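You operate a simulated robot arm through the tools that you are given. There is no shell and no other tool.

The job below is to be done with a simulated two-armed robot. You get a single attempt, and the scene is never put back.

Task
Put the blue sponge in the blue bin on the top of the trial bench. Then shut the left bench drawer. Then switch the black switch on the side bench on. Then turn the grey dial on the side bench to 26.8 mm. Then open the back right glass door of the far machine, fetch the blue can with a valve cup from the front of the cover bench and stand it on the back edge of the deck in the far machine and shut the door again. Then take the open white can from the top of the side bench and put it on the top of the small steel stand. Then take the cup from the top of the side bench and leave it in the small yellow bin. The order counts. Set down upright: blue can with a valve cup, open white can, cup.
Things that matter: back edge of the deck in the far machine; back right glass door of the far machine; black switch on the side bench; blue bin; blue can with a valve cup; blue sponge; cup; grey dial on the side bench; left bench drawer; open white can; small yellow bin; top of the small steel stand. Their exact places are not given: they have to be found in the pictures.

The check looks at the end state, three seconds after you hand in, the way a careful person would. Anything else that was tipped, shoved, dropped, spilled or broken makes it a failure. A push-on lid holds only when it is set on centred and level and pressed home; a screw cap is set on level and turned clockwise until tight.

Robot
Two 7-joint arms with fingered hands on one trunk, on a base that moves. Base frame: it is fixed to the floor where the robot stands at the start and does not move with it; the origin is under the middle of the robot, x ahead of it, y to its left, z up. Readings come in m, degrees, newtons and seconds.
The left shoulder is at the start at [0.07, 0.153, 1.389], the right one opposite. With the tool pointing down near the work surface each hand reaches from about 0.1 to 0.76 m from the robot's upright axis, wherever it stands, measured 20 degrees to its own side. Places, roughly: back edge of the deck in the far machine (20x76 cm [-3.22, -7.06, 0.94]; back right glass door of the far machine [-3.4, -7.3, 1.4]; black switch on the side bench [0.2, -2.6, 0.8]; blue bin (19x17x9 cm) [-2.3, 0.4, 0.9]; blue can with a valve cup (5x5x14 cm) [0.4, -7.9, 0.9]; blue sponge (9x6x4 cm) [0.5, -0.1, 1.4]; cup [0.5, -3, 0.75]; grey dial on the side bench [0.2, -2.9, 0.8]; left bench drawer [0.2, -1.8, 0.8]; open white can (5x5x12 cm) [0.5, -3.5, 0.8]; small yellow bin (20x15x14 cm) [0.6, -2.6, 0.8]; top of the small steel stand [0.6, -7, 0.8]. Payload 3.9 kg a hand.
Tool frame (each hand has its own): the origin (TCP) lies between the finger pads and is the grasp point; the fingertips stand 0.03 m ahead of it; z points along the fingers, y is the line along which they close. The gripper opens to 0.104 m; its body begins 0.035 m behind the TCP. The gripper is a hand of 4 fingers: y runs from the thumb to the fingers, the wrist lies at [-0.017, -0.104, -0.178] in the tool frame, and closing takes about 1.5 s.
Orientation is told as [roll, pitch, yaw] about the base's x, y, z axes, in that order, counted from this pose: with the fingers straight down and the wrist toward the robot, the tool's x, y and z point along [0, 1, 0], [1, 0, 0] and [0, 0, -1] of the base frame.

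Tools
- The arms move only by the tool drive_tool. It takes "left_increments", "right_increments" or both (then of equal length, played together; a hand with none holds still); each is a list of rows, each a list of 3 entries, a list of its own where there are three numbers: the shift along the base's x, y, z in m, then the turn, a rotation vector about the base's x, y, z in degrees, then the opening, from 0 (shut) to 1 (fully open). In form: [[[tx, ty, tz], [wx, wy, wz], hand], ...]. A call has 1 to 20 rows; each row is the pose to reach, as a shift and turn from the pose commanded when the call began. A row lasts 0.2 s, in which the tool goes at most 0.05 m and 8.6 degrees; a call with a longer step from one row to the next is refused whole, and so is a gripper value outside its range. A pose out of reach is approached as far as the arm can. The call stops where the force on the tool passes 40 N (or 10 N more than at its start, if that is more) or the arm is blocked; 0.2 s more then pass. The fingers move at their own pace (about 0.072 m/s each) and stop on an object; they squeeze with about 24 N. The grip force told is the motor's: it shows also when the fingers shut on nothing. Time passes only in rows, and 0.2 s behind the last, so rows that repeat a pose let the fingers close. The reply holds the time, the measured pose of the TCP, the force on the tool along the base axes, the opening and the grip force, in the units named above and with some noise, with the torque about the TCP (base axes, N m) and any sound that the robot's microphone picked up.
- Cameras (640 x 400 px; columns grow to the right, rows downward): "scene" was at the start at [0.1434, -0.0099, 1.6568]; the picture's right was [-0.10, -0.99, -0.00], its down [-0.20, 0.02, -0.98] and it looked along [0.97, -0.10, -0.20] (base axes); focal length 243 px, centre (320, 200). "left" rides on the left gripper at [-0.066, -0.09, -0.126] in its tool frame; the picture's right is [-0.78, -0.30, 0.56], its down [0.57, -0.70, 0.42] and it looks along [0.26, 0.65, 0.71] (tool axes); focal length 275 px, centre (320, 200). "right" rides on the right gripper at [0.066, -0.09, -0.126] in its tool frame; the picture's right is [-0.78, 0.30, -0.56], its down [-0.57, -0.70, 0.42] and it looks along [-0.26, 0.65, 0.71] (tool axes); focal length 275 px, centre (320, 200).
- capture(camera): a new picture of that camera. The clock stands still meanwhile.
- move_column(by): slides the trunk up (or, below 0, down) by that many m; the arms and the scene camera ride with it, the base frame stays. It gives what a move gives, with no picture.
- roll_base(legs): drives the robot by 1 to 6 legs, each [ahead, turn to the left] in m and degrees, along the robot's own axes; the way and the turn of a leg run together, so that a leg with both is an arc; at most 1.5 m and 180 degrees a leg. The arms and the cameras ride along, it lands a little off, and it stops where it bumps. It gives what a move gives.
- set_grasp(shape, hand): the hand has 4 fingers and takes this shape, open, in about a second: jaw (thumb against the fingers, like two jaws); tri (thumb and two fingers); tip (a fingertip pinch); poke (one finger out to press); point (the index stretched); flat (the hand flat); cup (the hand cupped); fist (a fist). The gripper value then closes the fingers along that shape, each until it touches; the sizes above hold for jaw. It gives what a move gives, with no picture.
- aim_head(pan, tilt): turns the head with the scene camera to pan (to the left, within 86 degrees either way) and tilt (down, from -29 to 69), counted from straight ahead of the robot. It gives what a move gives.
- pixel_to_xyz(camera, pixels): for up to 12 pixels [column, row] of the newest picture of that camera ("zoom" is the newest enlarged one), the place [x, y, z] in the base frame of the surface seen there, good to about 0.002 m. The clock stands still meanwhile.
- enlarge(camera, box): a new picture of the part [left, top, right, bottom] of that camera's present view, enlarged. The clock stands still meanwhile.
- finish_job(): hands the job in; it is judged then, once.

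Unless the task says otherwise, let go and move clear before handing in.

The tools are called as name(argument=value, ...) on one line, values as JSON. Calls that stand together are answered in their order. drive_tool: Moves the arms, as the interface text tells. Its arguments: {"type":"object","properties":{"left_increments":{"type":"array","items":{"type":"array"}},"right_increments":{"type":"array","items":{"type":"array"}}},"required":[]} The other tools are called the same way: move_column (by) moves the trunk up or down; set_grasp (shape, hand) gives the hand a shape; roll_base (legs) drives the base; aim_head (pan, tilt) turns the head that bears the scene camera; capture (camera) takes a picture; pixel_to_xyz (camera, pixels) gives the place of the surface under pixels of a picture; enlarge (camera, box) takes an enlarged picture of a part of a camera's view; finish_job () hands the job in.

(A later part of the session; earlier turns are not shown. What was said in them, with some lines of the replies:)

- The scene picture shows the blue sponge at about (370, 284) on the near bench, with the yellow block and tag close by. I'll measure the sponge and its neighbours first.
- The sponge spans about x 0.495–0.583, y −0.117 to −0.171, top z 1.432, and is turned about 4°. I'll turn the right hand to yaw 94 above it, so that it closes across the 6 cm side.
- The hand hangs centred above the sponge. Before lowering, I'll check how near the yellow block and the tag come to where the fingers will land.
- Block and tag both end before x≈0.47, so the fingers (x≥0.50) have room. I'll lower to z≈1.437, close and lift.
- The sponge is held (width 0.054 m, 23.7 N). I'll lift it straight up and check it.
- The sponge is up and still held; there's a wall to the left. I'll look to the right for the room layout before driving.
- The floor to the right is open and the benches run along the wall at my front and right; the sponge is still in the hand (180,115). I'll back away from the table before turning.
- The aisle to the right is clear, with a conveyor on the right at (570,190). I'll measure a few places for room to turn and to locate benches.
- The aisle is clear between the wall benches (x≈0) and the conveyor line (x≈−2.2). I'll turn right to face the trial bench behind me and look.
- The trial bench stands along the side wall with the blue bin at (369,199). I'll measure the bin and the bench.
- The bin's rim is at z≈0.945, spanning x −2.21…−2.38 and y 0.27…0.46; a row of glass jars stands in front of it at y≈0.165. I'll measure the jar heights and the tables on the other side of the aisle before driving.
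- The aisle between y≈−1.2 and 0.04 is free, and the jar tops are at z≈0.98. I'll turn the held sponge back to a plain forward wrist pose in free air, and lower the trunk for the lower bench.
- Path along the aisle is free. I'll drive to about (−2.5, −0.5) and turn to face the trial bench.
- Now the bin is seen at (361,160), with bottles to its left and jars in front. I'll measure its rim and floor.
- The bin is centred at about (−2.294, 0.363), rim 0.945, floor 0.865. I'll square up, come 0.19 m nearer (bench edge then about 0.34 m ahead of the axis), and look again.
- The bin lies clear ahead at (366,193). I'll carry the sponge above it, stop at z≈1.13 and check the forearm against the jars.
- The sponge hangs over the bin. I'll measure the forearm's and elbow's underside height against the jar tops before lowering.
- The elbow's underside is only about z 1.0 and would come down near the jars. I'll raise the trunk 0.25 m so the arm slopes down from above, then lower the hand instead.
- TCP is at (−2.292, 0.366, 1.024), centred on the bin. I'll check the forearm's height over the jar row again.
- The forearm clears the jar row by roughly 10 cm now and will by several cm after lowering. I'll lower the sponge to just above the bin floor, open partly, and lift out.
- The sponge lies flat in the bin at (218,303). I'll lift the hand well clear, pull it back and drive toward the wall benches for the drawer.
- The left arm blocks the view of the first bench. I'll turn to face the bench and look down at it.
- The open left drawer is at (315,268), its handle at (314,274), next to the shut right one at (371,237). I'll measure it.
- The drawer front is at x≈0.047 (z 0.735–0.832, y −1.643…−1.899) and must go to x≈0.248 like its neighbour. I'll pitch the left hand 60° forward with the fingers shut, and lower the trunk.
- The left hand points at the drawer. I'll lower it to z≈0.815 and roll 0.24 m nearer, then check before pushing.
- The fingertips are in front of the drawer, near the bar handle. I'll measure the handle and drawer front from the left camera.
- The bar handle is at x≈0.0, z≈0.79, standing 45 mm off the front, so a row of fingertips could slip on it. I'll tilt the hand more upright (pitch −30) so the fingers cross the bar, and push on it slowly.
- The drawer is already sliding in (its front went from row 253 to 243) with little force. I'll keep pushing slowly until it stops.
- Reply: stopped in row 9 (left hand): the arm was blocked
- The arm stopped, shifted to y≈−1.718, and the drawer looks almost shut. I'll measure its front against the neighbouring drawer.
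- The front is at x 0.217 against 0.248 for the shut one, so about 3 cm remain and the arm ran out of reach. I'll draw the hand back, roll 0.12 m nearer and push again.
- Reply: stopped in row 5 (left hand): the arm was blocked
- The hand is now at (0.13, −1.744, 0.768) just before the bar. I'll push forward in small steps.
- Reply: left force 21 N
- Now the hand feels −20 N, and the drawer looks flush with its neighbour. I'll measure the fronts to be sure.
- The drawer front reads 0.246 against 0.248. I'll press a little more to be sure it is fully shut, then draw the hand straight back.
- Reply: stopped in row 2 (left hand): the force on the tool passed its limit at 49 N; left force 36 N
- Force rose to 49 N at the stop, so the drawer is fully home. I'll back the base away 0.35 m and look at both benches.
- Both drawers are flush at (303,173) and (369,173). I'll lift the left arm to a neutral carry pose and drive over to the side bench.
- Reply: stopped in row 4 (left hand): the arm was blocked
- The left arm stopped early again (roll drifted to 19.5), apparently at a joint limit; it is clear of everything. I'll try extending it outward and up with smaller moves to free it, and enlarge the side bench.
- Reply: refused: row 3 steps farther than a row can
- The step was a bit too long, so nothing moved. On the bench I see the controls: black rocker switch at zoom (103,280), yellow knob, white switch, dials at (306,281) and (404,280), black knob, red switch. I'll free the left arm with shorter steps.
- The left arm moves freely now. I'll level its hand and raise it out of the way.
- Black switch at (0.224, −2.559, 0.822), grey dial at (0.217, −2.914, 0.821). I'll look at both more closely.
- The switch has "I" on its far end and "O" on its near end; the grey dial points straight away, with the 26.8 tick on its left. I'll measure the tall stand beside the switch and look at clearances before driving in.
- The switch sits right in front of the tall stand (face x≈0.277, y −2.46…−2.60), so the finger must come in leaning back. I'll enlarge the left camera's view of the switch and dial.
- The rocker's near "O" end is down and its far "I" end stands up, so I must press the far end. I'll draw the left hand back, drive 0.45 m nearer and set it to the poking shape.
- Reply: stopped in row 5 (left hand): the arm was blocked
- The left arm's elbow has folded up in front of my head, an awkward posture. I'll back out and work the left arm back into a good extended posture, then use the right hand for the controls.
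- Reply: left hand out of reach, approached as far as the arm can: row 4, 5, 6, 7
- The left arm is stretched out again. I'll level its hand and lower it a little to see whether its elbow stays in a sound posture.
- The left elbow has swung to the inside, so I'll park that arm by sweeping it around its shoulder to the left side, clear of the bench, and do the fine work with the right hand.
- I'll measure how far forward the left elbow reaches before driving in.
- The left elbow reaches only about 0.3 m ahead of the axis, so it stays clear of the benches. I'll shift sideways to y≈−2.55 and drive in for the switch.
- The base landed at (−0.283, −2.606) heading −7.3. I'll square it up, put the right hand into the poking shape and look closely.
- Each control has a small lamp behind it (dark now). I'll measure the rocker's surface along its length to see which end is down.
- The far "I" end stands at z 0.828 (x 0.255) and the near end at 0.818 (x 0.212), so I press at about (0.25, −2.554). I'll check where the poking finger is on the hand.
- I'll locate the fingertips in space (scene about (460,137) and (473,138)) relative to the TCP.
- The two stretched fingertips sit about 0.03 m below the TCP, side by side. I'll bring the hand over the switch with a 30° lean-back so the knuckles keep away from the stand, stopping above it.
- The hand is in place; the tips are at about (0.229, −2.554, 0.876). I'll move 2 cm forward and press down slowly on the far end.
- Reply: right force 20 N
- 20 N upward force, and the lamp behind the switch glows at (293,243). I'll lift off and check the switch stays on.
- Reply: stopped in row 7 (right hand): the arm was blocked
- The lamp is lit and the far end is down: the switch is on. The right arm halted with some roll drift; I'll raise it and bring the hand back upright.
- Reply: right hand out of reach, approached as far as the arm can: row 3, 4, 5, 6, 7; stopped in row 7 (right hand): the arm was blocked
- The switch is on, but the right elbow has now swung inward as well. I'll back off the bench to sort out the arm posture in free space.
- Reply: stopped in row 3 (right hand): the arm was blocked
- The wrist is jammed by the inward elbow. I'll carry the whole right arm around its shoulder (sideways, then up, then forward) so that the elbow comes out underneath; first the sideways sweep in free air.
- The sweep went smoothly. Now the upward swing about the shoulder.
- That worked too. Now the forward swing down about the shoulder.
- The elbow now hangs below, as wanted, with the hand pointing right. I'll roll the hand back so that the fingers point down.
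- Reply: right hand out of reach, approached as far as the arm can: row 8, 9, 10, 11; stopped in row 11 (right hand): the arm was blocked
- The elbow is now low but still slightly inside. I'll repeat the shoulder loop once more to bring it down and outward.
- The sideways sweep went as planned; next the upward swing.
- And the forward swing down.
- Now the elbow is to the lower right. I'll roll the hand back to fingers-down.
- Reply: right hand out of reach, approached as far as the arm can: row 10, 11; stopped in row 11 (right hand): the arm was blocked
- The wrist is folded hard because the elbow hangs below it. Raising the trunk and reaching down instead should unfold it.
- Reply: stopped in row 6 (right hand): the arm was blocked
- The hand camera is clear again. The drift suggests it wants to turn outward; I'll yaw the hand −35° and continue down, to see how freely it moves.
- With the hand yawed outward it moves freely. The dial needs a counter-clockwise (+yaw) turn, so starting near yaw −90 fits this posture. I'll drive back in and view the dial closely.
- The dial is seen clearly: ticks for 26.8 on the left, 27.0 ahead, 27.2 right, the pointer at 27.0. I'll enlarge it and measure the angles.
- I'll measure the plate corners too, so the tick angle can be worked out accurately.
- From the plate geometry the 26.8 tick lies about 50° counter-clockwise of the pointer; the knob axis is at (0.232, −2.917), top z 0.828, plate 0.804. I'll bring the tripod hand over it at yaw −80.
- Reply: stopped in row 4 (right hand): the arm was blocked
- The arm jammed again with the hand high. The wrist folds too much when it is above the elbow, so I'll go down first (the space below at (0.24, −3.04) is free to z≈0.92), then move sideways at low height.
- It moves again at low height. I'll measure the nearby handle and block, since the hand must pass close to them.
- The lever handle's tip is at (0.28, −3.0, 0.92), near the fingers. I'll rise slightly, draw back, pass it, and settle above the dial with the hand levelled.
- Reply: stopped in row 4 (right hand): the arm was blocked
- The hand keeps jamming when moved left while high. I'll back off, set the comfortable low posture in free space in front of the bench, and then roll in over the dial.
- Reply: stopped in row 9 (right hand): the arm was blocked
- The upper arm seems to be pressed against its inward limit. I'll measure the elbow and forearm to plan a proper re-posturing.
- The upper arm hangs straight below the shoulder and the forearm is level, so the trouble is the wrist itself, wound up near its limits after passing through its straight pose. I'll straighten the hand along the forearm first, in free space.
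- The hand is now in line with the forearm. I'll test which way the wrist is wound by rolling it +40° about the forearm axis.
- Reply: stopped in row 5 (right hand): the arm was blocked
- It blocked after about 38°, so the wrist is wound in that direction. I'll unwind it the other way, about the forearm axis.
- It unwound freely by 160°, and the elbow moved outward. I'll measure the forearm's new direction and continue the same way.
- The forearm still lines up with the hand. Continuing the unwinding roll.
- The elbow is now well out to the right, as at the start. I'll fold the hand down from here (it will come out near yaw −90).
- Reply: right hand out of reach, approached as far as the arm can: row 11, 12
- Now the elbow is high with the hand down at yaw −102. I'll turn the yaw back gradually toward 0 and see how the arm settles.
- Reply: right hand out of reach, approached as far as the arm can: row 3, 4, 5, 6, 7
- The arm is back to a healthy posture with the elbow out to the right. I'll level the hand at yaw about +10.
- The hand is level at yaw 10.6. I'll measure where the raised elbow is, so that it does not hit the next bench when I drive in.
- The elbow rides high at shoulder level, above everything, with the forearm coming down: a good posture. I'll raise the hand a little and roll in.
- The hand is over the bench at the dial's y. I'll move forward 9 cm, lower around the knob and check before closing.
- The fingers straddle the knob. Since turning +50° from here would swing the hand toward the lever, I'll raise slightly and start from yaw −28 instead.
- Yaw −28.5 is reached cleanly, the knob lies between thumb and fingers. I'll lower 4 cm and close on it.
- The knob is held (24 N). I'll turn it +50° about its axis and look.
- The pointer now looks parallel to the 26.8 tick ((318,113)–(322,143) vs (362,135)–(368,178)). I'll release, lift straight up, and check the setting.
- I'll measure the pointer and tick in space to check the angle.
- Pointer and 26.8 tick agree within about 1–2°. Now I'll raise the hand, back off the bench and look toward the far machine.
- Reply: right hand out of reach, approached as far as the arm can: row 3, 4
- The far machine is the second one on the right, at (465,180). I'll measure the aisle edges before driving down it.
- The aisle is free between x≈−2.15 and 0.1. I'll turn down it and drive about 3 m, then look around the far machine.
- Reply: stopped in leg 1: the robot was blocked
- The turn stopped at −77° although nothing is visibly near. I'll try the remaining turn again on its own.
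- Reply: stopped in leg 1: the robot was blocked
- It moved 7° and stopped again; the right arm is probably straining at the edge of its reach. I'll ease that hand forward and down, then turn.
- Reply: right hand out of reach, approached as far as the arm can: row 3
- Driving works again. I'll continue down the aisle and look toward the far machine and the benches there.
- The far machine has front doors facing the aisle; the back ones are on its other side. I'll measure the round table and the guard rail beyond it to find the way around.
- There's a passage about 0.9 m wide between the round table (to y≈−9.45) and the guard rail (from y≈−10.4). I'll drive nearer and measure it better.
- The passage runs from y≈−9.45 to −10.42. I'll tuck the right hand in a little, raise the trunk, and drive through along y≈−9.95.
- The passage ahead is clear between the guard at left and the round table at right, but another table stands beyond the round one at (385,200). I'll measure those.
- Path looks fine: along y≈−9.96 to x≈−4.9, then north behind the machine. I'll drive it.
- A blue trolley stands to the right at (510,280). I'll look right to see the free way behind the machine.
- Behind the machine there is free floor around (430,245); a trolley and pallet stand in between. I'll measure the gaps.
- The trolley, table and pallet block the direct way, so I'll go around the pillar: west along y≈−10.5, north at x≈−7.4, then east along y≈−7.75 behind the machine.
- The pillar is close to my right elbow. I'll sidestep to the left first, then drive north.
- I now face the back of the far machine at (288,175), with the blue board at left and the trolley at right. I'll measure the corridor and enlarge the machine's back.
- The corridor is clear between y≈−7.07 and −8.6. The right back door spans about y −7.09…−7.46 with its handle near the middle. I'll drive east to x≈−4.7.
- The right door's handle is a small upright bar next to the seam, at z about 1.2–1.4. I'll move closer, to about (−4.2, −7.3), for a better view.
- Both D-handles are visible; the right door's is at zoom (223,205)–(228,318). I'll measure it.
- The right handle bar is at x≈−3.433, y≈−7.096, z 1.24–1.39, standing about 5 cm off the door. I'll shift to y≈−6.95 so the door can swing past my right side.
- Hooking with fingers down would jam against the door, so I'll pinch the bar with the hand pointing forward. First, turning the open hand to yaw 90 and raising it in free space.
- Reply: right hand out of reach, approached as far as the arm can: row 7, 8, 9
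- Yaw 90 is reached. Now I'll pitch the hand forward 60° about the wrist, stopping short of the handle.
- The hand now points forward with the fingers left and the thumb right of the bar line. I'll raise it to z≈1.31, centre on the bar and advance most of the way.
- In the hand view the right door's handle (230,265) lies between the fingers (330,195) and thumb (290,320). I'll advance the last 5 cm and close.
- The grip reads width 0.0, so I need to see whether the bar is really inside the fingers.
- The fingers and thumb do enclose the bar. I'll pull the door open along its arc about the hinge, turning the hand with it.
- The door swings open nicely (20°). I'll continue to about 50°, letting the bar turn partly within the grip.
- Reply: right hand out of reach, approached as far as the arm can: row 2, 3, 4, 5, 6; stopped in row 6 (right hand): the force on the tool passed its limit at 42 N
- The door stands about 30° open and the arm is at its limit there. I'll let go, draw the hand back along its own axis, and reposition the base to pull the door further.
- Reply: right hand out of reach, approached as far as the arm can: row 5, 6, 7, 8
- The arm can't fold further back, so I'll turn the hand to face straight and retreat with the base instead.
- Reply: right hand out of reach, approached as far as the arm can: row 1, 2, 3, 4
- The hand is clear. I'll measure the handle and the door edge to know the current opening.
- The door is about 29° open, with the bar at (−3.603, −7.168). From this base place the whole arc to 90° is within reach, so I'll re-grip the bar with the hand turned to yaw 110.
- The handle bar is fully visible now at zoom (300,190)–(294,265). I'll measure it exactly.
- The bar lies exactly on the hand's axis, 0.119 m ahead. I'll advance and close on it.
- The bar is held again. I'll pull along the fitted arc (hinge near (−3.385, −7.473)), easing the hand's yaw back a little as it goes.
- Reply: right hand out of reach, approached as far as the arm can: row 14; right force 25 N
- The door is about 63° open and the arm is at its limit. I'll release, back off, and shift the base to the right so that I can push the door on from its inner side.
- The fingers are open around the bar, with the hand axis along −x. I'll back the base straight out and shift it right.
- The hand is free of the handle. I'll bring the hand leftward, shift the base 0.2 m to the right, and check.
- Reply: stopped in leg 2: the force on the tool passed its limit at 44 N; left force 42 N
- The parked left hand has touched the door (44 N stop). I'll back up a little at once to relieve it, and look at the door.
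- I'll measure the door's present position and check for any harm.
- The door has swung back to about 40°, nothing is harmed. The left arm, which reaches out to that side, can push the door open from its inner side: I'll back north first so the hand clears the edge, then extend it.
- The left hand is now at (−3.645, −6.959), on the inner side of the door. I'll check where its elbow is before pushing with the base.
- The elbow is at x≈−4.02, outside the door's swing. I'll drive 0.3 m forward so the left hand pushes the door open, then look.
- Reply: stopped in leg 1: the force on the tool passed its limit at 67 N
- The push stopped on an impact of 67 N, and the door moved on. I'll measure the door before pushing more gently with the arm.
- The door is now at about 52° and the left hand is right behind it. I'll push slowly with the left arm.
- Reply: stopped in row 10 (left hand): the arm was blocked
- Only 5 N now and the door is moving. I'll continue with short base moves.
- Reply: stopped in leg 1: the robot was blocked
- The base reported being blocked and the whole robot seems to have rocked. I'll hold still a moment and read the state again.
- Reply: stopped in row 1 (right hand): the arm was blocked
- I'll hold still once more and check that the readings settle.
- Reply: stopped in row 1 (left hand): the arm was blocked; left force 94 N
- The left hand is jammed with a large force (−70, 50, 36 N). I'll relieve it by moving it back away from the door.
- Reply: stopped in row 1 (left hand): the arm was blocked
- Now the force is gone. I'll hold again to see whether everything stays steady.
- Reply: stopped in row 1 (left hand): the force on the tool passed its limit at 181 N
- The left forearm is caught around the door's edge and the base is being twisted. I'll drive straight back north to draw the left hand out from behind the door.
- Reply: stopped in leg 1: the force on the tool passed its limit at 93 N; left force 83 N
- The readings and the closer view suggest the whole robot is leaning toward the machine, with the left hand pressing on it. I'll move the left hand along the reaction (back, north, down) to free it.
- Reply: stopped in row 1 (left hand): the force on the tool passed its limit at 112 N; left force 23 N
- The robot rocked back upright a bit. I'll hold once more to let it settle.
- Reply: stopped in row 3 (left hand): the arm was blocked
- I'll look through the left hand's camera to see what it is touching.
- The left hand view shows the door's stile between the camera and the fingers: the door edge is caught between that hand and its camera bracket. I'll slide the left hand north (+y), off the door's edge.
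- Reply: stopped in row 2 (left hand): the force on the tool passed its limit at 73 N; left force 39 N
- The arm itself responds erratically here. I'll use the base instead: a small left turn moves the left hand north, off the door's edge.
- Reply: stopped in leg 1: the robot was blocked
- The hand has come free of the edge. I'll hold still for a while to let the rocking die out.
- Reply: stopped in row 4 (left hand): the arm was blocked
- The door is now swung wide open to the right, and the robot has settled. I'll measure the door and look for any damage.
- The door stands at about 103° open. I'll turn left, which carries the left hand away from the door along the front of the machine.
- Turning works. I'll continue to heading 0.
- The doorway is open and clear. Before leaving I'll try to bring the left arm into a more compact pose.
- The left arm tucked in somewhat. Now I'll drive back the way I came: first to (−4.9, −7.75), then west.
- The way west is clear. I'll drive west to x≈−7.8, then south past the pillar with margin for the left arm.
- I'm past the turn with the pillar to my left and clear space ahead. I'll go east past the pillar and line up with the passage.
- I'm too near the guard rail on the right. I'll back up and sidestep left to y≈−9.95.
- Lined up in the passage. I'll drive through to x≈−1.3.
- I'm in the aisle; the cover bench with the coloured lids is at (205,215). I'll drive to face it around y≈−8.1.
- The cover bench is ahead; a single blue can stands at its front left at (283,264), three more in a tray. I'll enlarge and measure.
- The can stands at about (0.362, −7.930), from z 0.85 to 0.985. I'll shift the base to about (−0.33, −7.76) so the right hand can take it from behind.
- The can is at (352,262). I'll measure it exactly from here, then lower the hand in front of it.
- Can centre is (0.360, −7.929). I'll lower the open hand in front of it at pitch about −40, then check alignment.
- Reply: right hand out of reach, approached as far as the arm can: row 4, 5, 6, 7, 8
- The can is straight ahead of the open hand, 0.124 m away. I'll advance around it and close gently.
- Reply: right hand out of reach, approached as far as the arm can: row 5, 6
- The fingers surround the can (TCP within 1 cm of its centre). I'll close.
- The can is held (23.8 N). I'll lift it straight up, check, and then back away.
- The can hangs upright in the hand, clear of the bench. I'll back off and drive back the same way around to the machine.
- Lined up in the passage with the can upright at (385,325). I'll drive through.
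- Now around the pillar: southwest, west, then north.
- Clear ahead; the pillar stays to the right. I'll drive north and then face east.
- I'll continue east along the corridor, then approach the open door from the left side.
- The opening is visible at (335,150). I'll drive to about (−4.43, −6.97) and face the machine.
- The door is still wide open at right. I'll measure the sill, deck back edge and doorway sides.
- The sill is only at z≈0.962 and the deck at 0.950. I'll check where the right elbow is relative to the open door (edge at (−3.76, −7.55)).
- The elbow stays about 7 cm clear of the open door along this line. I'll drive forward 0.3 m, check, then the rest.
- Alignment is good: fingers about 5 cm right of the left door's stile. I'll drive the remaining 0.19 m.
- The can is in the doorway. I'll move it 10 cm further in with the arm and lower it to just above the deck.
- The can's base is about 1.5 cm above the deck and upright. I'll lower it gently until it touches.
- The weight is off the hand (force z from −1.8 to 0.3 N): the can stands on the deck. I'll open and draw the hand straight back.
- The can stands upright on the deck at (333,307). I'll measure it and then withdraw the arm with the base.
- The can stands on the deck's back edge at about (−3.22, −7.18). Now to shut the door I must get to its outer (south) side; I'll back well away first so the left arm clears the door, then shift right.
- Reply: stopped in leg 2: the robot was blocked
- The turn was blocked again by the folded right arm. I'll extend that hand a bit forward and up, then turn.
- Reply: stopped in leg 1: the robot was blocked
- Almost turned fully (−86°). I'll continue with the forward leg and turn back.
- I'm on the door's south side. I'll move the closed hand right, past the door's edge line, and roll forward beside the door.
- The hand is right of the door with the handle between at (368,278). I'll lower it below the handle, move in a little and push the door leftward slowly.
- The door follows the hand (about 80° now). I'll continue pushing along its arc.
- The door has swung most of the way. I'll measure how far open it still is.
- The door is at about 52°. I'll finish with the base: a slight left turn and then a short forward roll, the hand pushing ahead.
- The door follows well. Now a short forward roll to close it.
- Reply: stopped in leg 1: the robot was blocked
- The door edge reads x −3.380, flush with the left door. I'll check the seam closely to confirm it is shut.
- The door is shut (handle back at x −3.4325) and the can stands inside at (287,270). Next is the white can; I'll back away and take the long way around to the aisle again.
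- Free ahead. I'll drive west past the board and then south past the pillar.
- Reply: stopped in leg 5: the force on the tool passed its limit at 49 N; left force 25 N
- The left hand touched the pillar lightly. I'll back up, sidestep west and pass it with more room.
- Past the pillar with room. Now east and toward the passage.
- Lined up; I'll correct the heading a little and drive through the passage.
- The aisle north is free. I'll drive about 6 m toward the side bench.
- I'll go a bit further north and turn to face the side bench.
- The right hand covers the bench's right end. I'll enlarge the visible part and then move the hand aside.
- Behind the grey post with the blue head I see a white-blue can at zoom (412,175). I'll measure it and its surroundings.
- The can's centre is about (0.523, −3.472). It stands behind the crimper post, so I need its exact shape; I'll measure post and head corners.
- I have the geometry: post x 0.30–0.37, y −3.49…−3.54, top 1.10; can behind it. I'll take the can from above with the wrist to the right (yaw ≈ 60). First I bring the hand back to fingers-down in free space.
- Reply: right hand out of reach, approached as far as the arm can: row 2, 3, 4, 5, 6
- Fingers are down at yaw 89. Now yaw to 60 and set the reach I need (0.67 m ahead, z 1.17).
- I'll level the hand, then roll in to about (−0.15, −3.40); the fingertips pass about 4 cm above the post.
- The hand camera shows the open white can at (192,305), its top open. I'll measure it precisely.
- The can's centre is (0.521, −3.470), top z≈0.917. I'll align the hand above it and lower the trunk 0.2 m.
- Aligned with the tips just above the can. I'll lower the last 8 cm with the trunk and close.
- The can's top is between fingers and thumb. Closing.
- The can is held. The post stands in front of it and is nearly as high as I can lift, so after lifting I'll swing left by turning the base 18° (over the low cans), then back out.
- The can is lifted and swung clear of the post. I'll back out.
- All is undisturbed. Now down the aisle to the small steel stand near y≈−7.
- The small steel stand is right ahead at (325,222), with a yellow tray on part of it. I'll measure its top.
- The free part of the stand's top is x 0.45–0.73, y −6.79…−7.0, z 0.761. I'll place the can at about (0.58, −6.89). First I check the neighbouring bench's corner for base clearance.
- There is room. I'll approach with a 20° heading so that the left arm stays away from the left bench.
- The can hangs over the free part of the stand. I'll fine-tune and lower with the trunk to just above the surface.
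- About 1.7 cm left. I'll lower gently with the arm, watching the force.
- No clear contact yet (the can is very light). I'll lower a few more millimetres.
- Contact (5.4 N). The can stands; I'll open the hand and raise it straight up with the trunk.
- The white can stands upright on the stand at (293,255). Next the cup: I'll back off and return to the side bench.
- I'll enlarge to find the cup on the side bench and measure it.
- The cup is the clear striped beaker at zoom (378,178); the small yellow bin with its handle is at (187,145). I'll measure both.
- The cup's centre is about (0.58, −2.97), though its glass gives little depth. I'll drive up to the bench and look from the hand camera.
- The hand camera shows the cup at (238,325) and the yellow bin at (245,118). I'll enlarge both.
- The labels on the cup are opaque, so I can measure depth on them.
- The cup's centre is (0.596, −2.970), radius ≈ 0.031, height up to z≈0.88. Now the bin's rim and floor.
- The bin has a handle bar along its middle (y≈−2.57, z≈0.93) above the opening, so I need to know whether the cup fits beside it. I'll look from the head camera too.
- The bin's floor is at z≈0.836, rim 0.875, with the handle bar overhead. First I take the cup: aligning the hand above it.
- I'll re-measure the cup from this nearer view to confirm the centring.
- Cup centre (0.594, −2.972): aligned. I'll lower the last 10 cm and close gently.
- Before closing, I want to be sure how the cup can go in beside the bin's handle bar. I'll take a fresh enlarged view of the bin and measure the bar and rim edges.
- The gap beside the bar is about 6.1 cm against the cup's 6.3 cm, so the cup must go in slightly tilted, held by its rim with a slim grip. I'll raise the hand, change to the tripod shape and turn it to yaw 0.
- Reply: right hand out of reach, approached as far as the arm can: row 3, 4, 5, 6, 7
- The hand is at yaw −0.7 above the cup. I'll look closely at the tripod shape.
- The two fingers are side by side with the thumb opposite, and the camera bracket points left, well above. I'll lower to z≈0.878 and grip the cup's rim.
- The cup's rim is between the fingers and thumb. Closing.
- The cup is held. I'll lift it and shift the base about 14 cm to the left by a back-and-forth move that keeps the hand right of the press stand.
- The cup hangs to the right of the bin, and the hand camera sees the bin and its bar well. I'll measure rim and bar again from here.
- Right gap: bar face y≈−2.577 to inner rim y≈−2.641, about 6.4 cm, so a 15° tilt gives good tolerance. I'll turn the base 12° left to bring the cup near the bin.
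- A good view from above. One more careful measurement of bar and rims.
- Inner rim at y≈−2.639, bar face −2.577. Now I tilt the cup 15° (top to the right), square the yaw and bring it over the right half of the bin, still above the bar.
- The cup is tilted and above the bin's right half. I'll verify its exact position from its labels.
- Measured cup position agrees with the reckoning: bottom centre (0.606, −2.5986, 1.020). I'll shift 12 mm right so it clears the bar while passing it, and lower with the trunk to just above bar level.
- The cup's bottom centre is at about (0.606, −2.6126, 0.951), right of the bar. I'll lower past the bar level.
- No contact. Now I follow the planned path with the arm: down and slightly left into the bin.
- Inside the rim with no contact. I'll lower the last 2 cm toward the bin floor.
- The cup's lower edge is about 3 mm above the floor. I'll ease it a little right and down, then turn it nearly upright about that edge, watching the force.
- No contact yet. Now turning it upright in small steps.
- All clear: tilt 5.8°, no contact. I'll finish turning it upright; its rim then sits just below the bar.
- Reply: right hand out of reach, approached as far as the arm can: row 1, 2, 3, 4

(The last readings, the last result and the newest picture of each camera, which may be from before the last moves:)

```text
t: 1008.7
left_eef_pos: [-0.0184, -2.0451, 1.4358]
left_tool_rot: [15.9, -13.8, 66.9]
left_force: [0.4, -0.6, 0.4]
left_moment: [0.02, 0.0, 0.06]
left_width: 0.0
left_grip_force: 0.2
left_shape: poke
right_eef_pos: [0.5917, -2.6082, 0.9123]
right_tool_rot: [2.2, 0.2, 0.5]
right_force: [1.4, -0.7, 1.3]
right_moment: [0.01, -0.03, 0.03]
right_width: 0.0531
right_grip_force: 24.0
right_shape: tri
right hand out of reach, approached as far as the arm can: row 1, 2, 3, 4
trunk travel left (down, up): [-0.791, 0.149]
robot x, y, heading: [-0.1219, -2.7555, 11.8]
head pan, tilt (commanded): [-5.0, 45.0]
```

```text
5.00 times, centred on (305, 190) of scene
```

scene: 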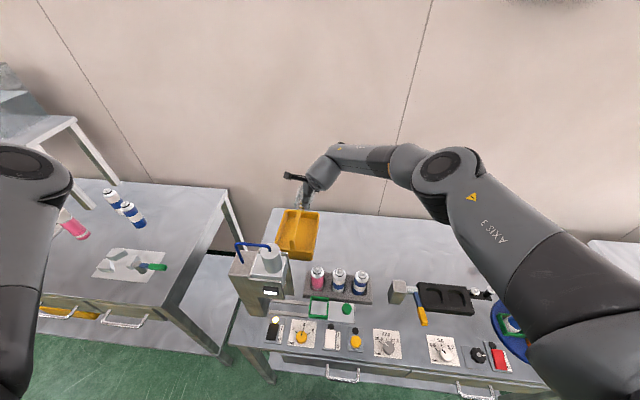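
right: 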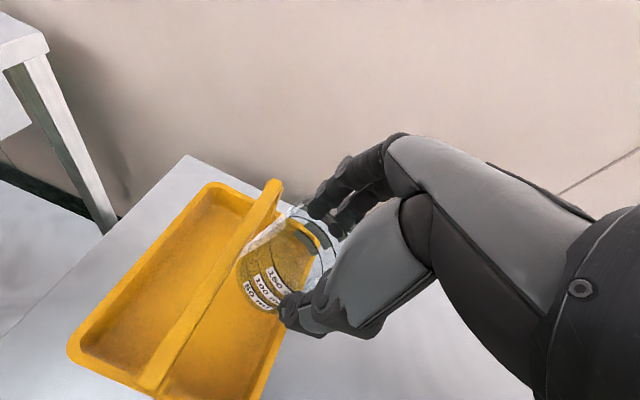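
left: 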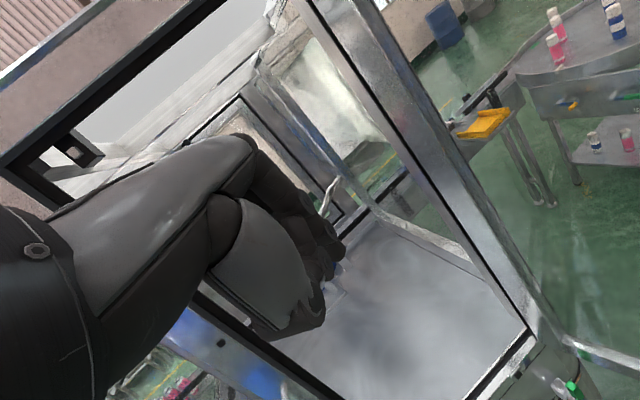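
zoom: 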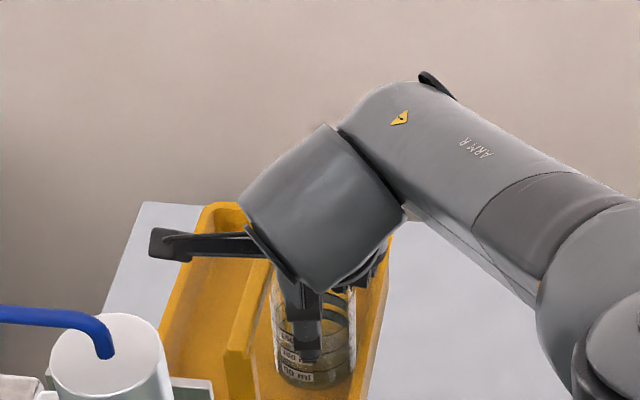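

The cup is upright within 2° and rests on the bin floor (light contact only). I'll open the fingers a little and raise the hand straight up with the trunk.

drive_tool(right_increments=[[[0, 0, 0], [0, 0, 0], 0.58], [[0, 0, 0], [0, 0, 0], 0.64], [[0, 0, 0], [0, 0, 0], 0.7], [[0, 0, 0], [0, 0, 0], 0.75], [[0, 0, 0], [0, 0, 0], 0.75], [[0, 0, 0], [0, 0, 0], 0.75]])

enlarge(camera="right", box=[150, 150, 370, 340])

enlarge(camera="scene", box=[265, 150, 345, 230])

```text
t: 1010.1
left_eef_pos: [-0.0177, -2.0449, 1.436]
left_tool_rot: [15.9, -13.8, 66.8]
left_force: [-0.3, -0.3, 0.7]
left_moment: [0.0, 0.01, -0.01]
left_width: 0.0
left_grip_force: 0.0
left_shape: poke
right_eef_pos: [0.5919, -2.6087, 0.9124]
right_tool_rot: [2.2, 0.2, 0.5]
right_force: [0.1, 0.5, 0.0]
right_moment: [-0.05, 0.01, -0.01]
right_width: 0.0778
right_grip_force: 0.0
right_shape: tri
trunk travel left (down, up): [-0.791, 0.149]
robot x, y, heading: [-0.1221, -2.7515, 11.5]
head pan, tilt (commanded): [-5.0, 45.0]
```

```text
2.11 times, centred on (260, 245) of right
```

zoom: 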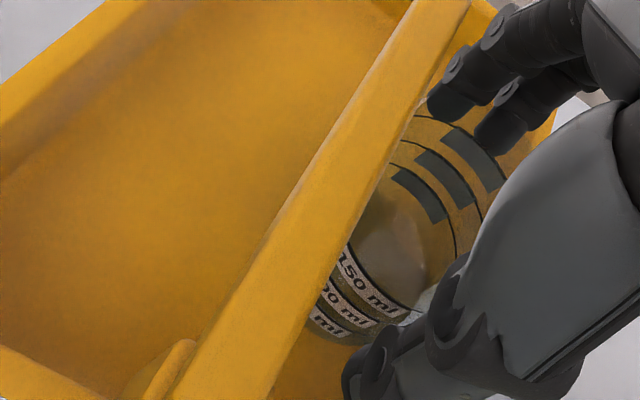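

```text
5.00 times, centred on (305, 190) of scene
```

zoom: 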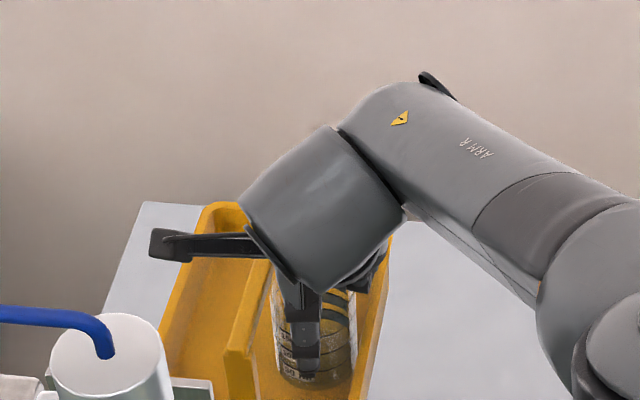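

The fingers are open and the cup stays standing. Raising the hand straight up.

move_column(by=0.14)

capture(camera="right")

capture(camera="scene")

enlarge(camera="scene", box=[250, 170, 350, 290])

```text
t: 1011.8
left_eef_pos: [-0.0175, -2.0441, 1.5757]
left_tool_rot: [15.8, -13.8, 66.8]
left_force: [-0.5, -0.6, -0.3]
left_moment: [-0.03, -0.01, 0.0]
left_width: 0.0
left_grip_force: 0.1
left_shape: poke
right_eef_pos: [0.5911, -2.6086, 1.052]
right_tool_rot: [2.2, 0.4, 0.6]
right_force: [-0.1, 0.1, 0.1]
right_moment: [-0.03, -0.01, 0.01]
right_width: 0.0776
right_grip_force: 0.1
right_shape: tri
trunk travel left (down, up): [-0.931, 0.009]
robot x, y, heading: [-0.1236, -2.7565, 11.8]
head pan, tilt (commanded): [-5.0, 45.0]
```

```text
taken
```

right: 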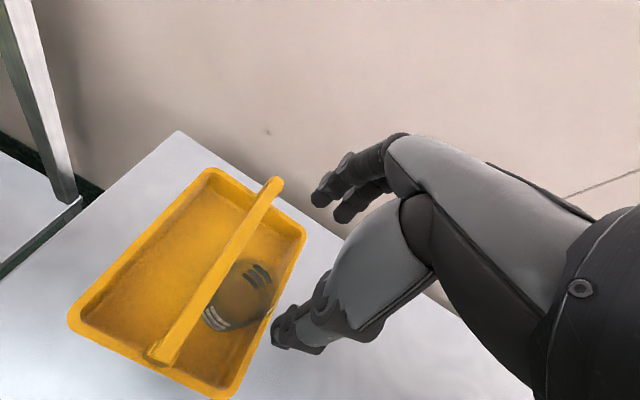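

```text
taken
```

scene: 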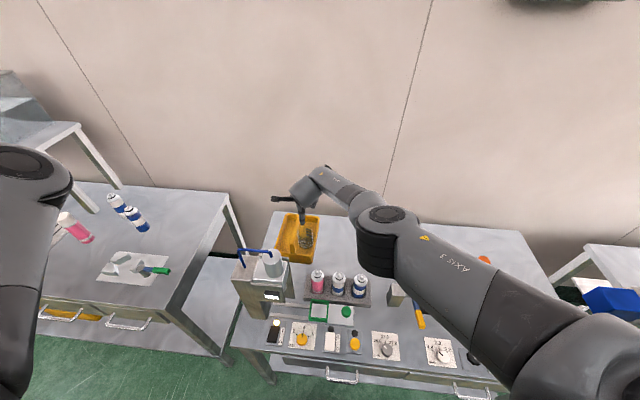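

```text
3.33 times, centred on (300, 230) of scene
```

zoom: 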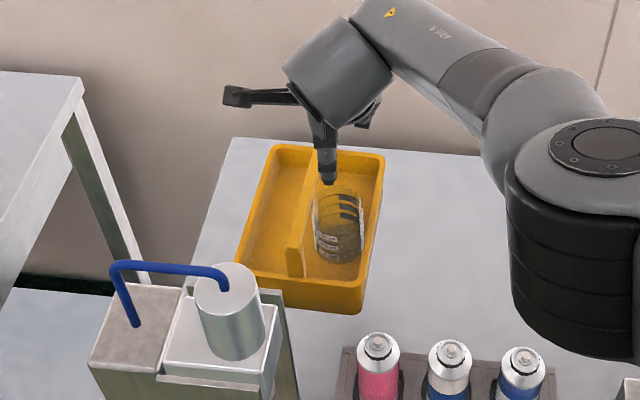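

The cup stands upright in the bin's right half. Before withdrawing I check where the right elbow is relative to the bottles.

pixel_to_xyz(camera="scene", pixels=[[380, 212], [365, 240], [375, 270], [390, 268], [430, 260], [340, 195], [338, 275], [410, 215]])

enlarge(camera="right", box=[60, 150, 320, 400])

```text
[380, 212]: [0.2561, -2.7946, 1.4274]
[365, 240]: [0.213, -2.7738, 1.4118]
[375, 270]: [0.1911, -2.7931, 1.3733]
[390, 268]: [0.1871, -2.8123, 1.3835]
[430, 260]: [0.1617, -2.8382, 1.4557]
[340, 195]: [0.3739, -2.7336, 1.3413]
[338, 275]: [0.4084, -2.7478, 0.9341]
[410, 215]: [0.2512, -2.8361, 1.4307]
```

```text
1.60 times, centred on (190, 275) of right
```

zoom: 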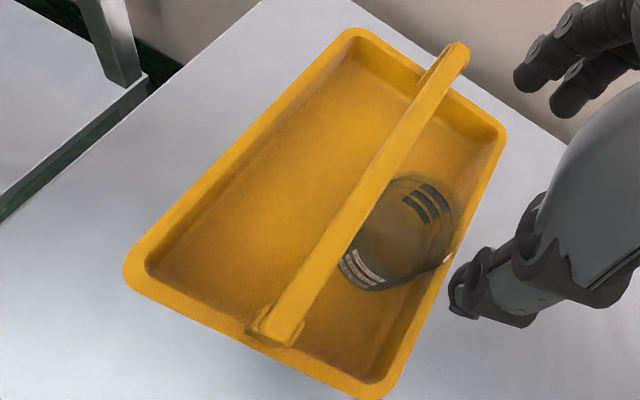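

The elbow is high and clear. I'll turn the base back right and reverse away from the bench.

roll_base(legs=[[0, -13], [-0.6, 0]])

aim_head(pan=5, tilt=35)

capture(camera="scene")

enlarge(camera="scene", box=[250, 150, 450, 290])

```text
t: 1013.2
left_eef_pos: [0.142, -2.0907, 1.578]
left_tool_rot: [16.1, -13.7, 53.6]
left_force: [-0.5, 0.2, 0.5]
left_moment: [0.0, 0.0, 0.0]
left_width: 0.0
left_grip_force: 0.1
left_shape: poke
right_eef_pos: [0.602, -2.7753, 1.0456]
right_tool_rot: [1.8, 0.9, -12.1]
right_force: [-0.6, -0.4, 0.0]
right_moment: [0.01, 0.02, 0.0]
right_width: 0.0781
right_grip_force: 0.1
right_shape: tri
trunk travel left (down, up): [-0.931, 0.009]
robot x, y, heading: [-0.127, -2.7541, -1.2]
head pan, tilt (commanded): [-5.0, 45.0]
stopped in leg 2: the robot was blocked; the commanded pose is now the measured one
```

```text
t: 1013.9
left_eef_pos: [0.1405, -2.0879, 1.577]
left_tool_rot: [16.0, -13.8, 53.7]
left_force: [-0.1, -0.5, 0.0]
left_moment: [-0.01, 0.0, 0.03]
left_width: 0.0
left_grip_force: 0.2
left_shape: poke
right_eef_pos: [0.6006, -2.7731, 1.046]
right_tool_rot: [1.7, 0.9, -12.2]
right_force: [-1.2, 0.4, 0.3]
right_moment: [-0.04, 0.0, 0.01]
right_width: 0.0779
right_grip_force: 0.2
right_shape: tri
trunk travel left (down, up): [-0.931, 0.009]
robot x, y, heading: [-0.13, -2.7551, -1.9]
head pan, tilt (commanded): [5.0, 35.0]
```

```text
taken
```

scene: 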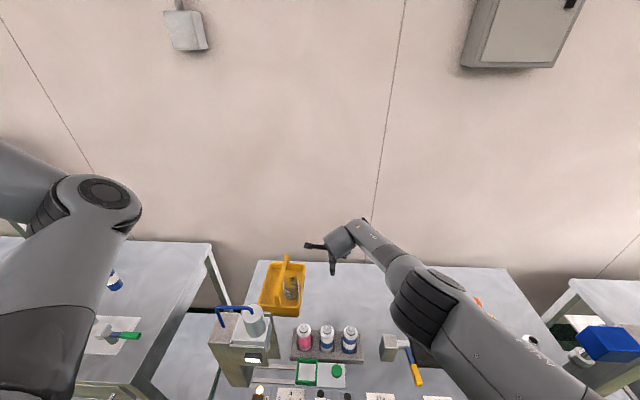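

```text
2.86 times, centred on (350, 220) of scene
```

zoom: 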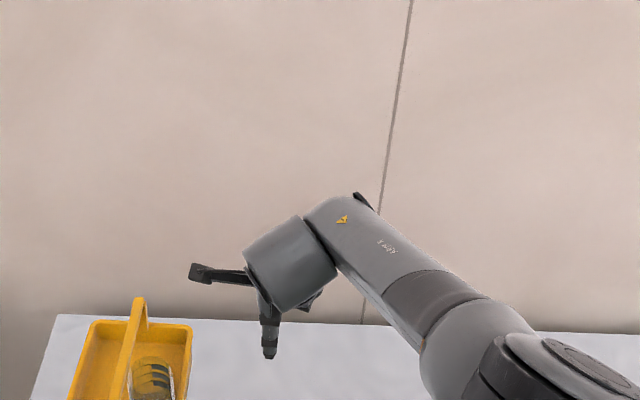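

The base drive was blocked by the strained right arm. I'll draw that hand back and up a little, then reverse.

drive_tool(right_increments=[[[-0.03, -0.01, 0.01], [0, 0, 0], 0.75], [[-0.06, -0.02, 0.02], [-0.5, -0.3, 2], 0.75], [[-0.09, -0.03, 0.04], [-1, -0.6, 4], 0.75], [[-0.12, -0.04, 0.06], [-1.5, -0.9, 6], 0.75]])

roll_base(legs=[[-0.6, 0]])

capture(camera="scene")

```text
t: 1014.9
left_eef_pos: [0.1399, -2.0873, 1.576]
left_tool_rot: [15.8, -13.7, 53.8]
left_force: [0.5, -1.1, -0.5]
left_moment: [0.0, -0.05, -0.01]
left_width: 0.0
left_grip_force: 0.1
left_shape: poke
right_eef_pos: [0.6, -2.7721, 1.0477]
right_tool_rot: [1.8, 0.8, -12.1]
right_force: [-0.1, 0.9, 0.0]
right_moment: [0.0, 0.01, -0.03]
right_width: 0.0782
right_grip_force: 0.1
right_shape: tri
right hand out of reach, approached as far as the arm can: row 1, 2, 3, 4
trunk travel left (down, up): [-0.931, 0.009]
robot x, y, heading: [-0.1238, -2.7576, -2.0]
head pan, tilt (commanded): [5.0, 35.0]
```

```text
t: 1018.3
left_eef_pos: [-0.4585, -2.0692, 1.5755]
left_tool_rot: [15.8, -13.6, 53.6]
left_force: [1.0, 0.7, -0.2]
left_moment: [0.01, 0.03, -0.01]
left_width: 0.0001
left_grip_force: 0.0
left_shape: poke
right_eef_pos: [-0.001, -2.7557, 1.0452]
right_tool_rot: [1.8, 0.9, -12.2]
right_force: [0.0, 0.3, -0.5]
right_moment: [0.02, 0.02, 0.0]
right_width: 0.0781
right_grip_force: 0.0
right_shape: tri
trunk travel left (down, up): [-0.931, 0.009]
robot x, y, heading: [-0.7289, -2.7339, -2.1]
head pan, tilt (commanded): [5.0, 35.0]
```

```text
taken
```

scene: 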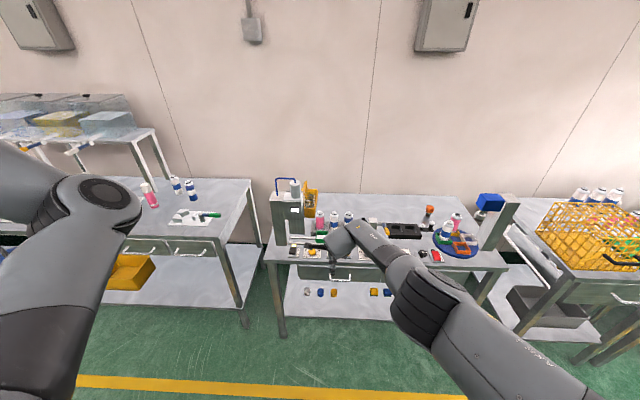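

The robot is clear of the bench. I'll take final checking views of the side bench: the switch lamp, dial and bin.

roll_base(legs=[[-0.3, 0], [0, 20]])

aim_head(pan=-15, tilt=25)

enlarge(camera="scene", box=[240, 140, 460, 280])

capture(camera="scene")

```text
t: 1020.9
left_eef_pos: [-0.7913, -2.0527, 1.5784]
left_tool_rot: [16.1, -13.9, 56.0]
left_force: [0.8, -1.1, 0.2]
left_moment: [0.01, 0.02, 0.03]
left_width: 0.0001
left_grip_force: 0.0
left_shape: poke
right_eef_pos: [-0.3044, -2.7171, 1.0453]
right_tool_rot: [1.7, 0.9, -9.7]
right_force: [0.5, -0.3, -0.2]
right_moment: [0.01, 0.0, 0.03]
right_width: 0.0778
right_grip_force: 0.0
right_shape: tri
trunk travel left (down, up): [-0.931, 0.009]
robot x, y, heading: [-1.0355, -2.7234, 0.5]
head pan, tilt (commanded): [5.0, 35.0]
stopped in leg 2: the robot was blocked; the commanded pose is now the measured one
```

```text
t: 1021.7
left_eef_pos: [-0.7935, -2.0478, 1.5768]
left_tool_rot: [15.8, -13.7, 56.1]
left_force: [0.1, -0.7, 0.4]
left_moment: [0.02, 0.0, -0.01]
left_width: 0.0001
left_grip_force: 0.0
left_shape: poke
right_eef_pos: [-0.3061, -2.7127, 1.0471]
right_tool_rot: [1.5, 0.9, -9.5]
right_force: [-0.5, -0.7, -0.2]
right_moment: [0.01, 0.0, 0.03]
right_width: 0.078
right_grip_force: 0.1
right_shape: tri
trunk travel left (down, up): [-0.931, 0.009]
robot x, y, heading: [-1.0334, -2.7254, 0.4]
head pan, tilt (commanded): [-15.0, 25.0]
```

```text
2.86 times, centred on (350, 210) of scene
```

zoom: 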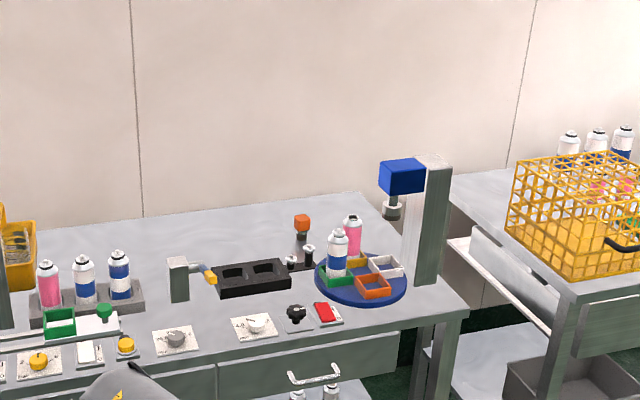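

```text
taken
```

scene: 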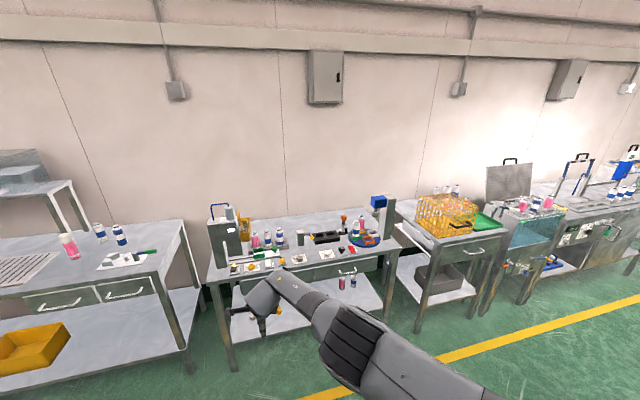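

The bench is undisturbed. A closer look at dial, switch, and the cup in the bin.

enlarge(camera="scene", box=[225, 235, 345, 285])

enlarge(camera="scene", box=[205, 195, 285, 255])

```text
5.33 times, centred on (285, 260) of scene
```

zoom: 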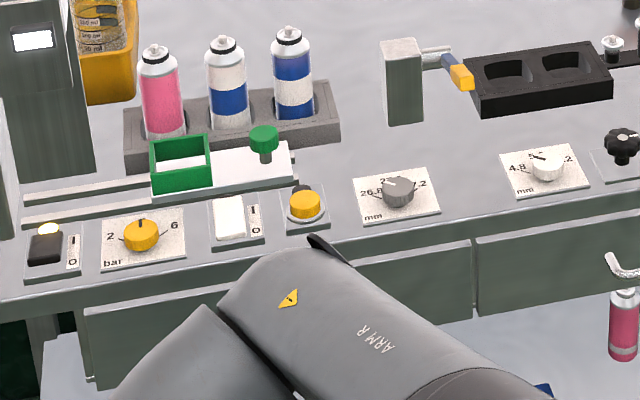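

```text
6.67 times, centred on (245, 225) of scene
```

zoom: 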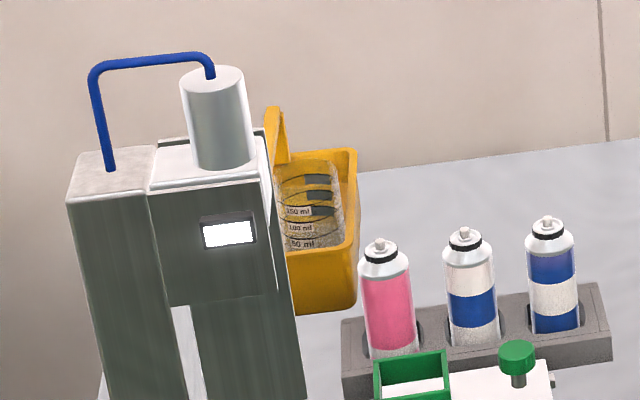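

All seven parts check out in the pictures:
- **Sponge:** in the blue bin.
- **Drawer:** left bench drawer shut.
- **Switch:** black switch on, its lamp lit.
- **Dial:** pointer on the 26.8 tick, to within about 1–2°.
- **Blue can:** upright on the deck's back edge, machine door shut.
- **White can:** upright on the small steel stand.
- **Cup:** upright in the small yellow bin.

Both hands are empty and clear, so I hand in the job.

finish_job()

```text
The job is handed in.
```

The job is handed in. All seven parts were done in the order given, and each looked right in the last pictures I took of it; I have not seen the official check result.

| Part | State at hand-in |
|---|---|
| Blue sponge | Lying flat in the blue bin on the trial bench |
| Left bench drawer | Shut, flush with its neighbour |
| Black switch | On, with its lamp lit |
| Grey dial | Pointer on the 26.8 mm tick, to within about 1–3° by eye (0.004 mm per degree) |
| Blue can with a valve cup | Upright on the back edge of the deck at about (-3.22, -7.18), with the back right glass door shut again |
| Open white can | Upright on the small steel stand |
| Cup | Upright in the small yellow bin, beside its handle bar |

Three things happened along the way that the check could notice:

- **Back right glass door:** While I was opening it, my left arm caught on its edge. I saw force readings up to 181 N and the robot rocked before I freed it. The door swung and shut normally afterwards, and I saw no damage.
- **Pillar:** The left hand touched it once while driving, at about 49 N. Nothing was moved.
- **Cup:** The gap beside the bin's handle bar was slightly narrower than the cup. I put the cup in tilted and then turned it upright, so its rim sits just below the bar.
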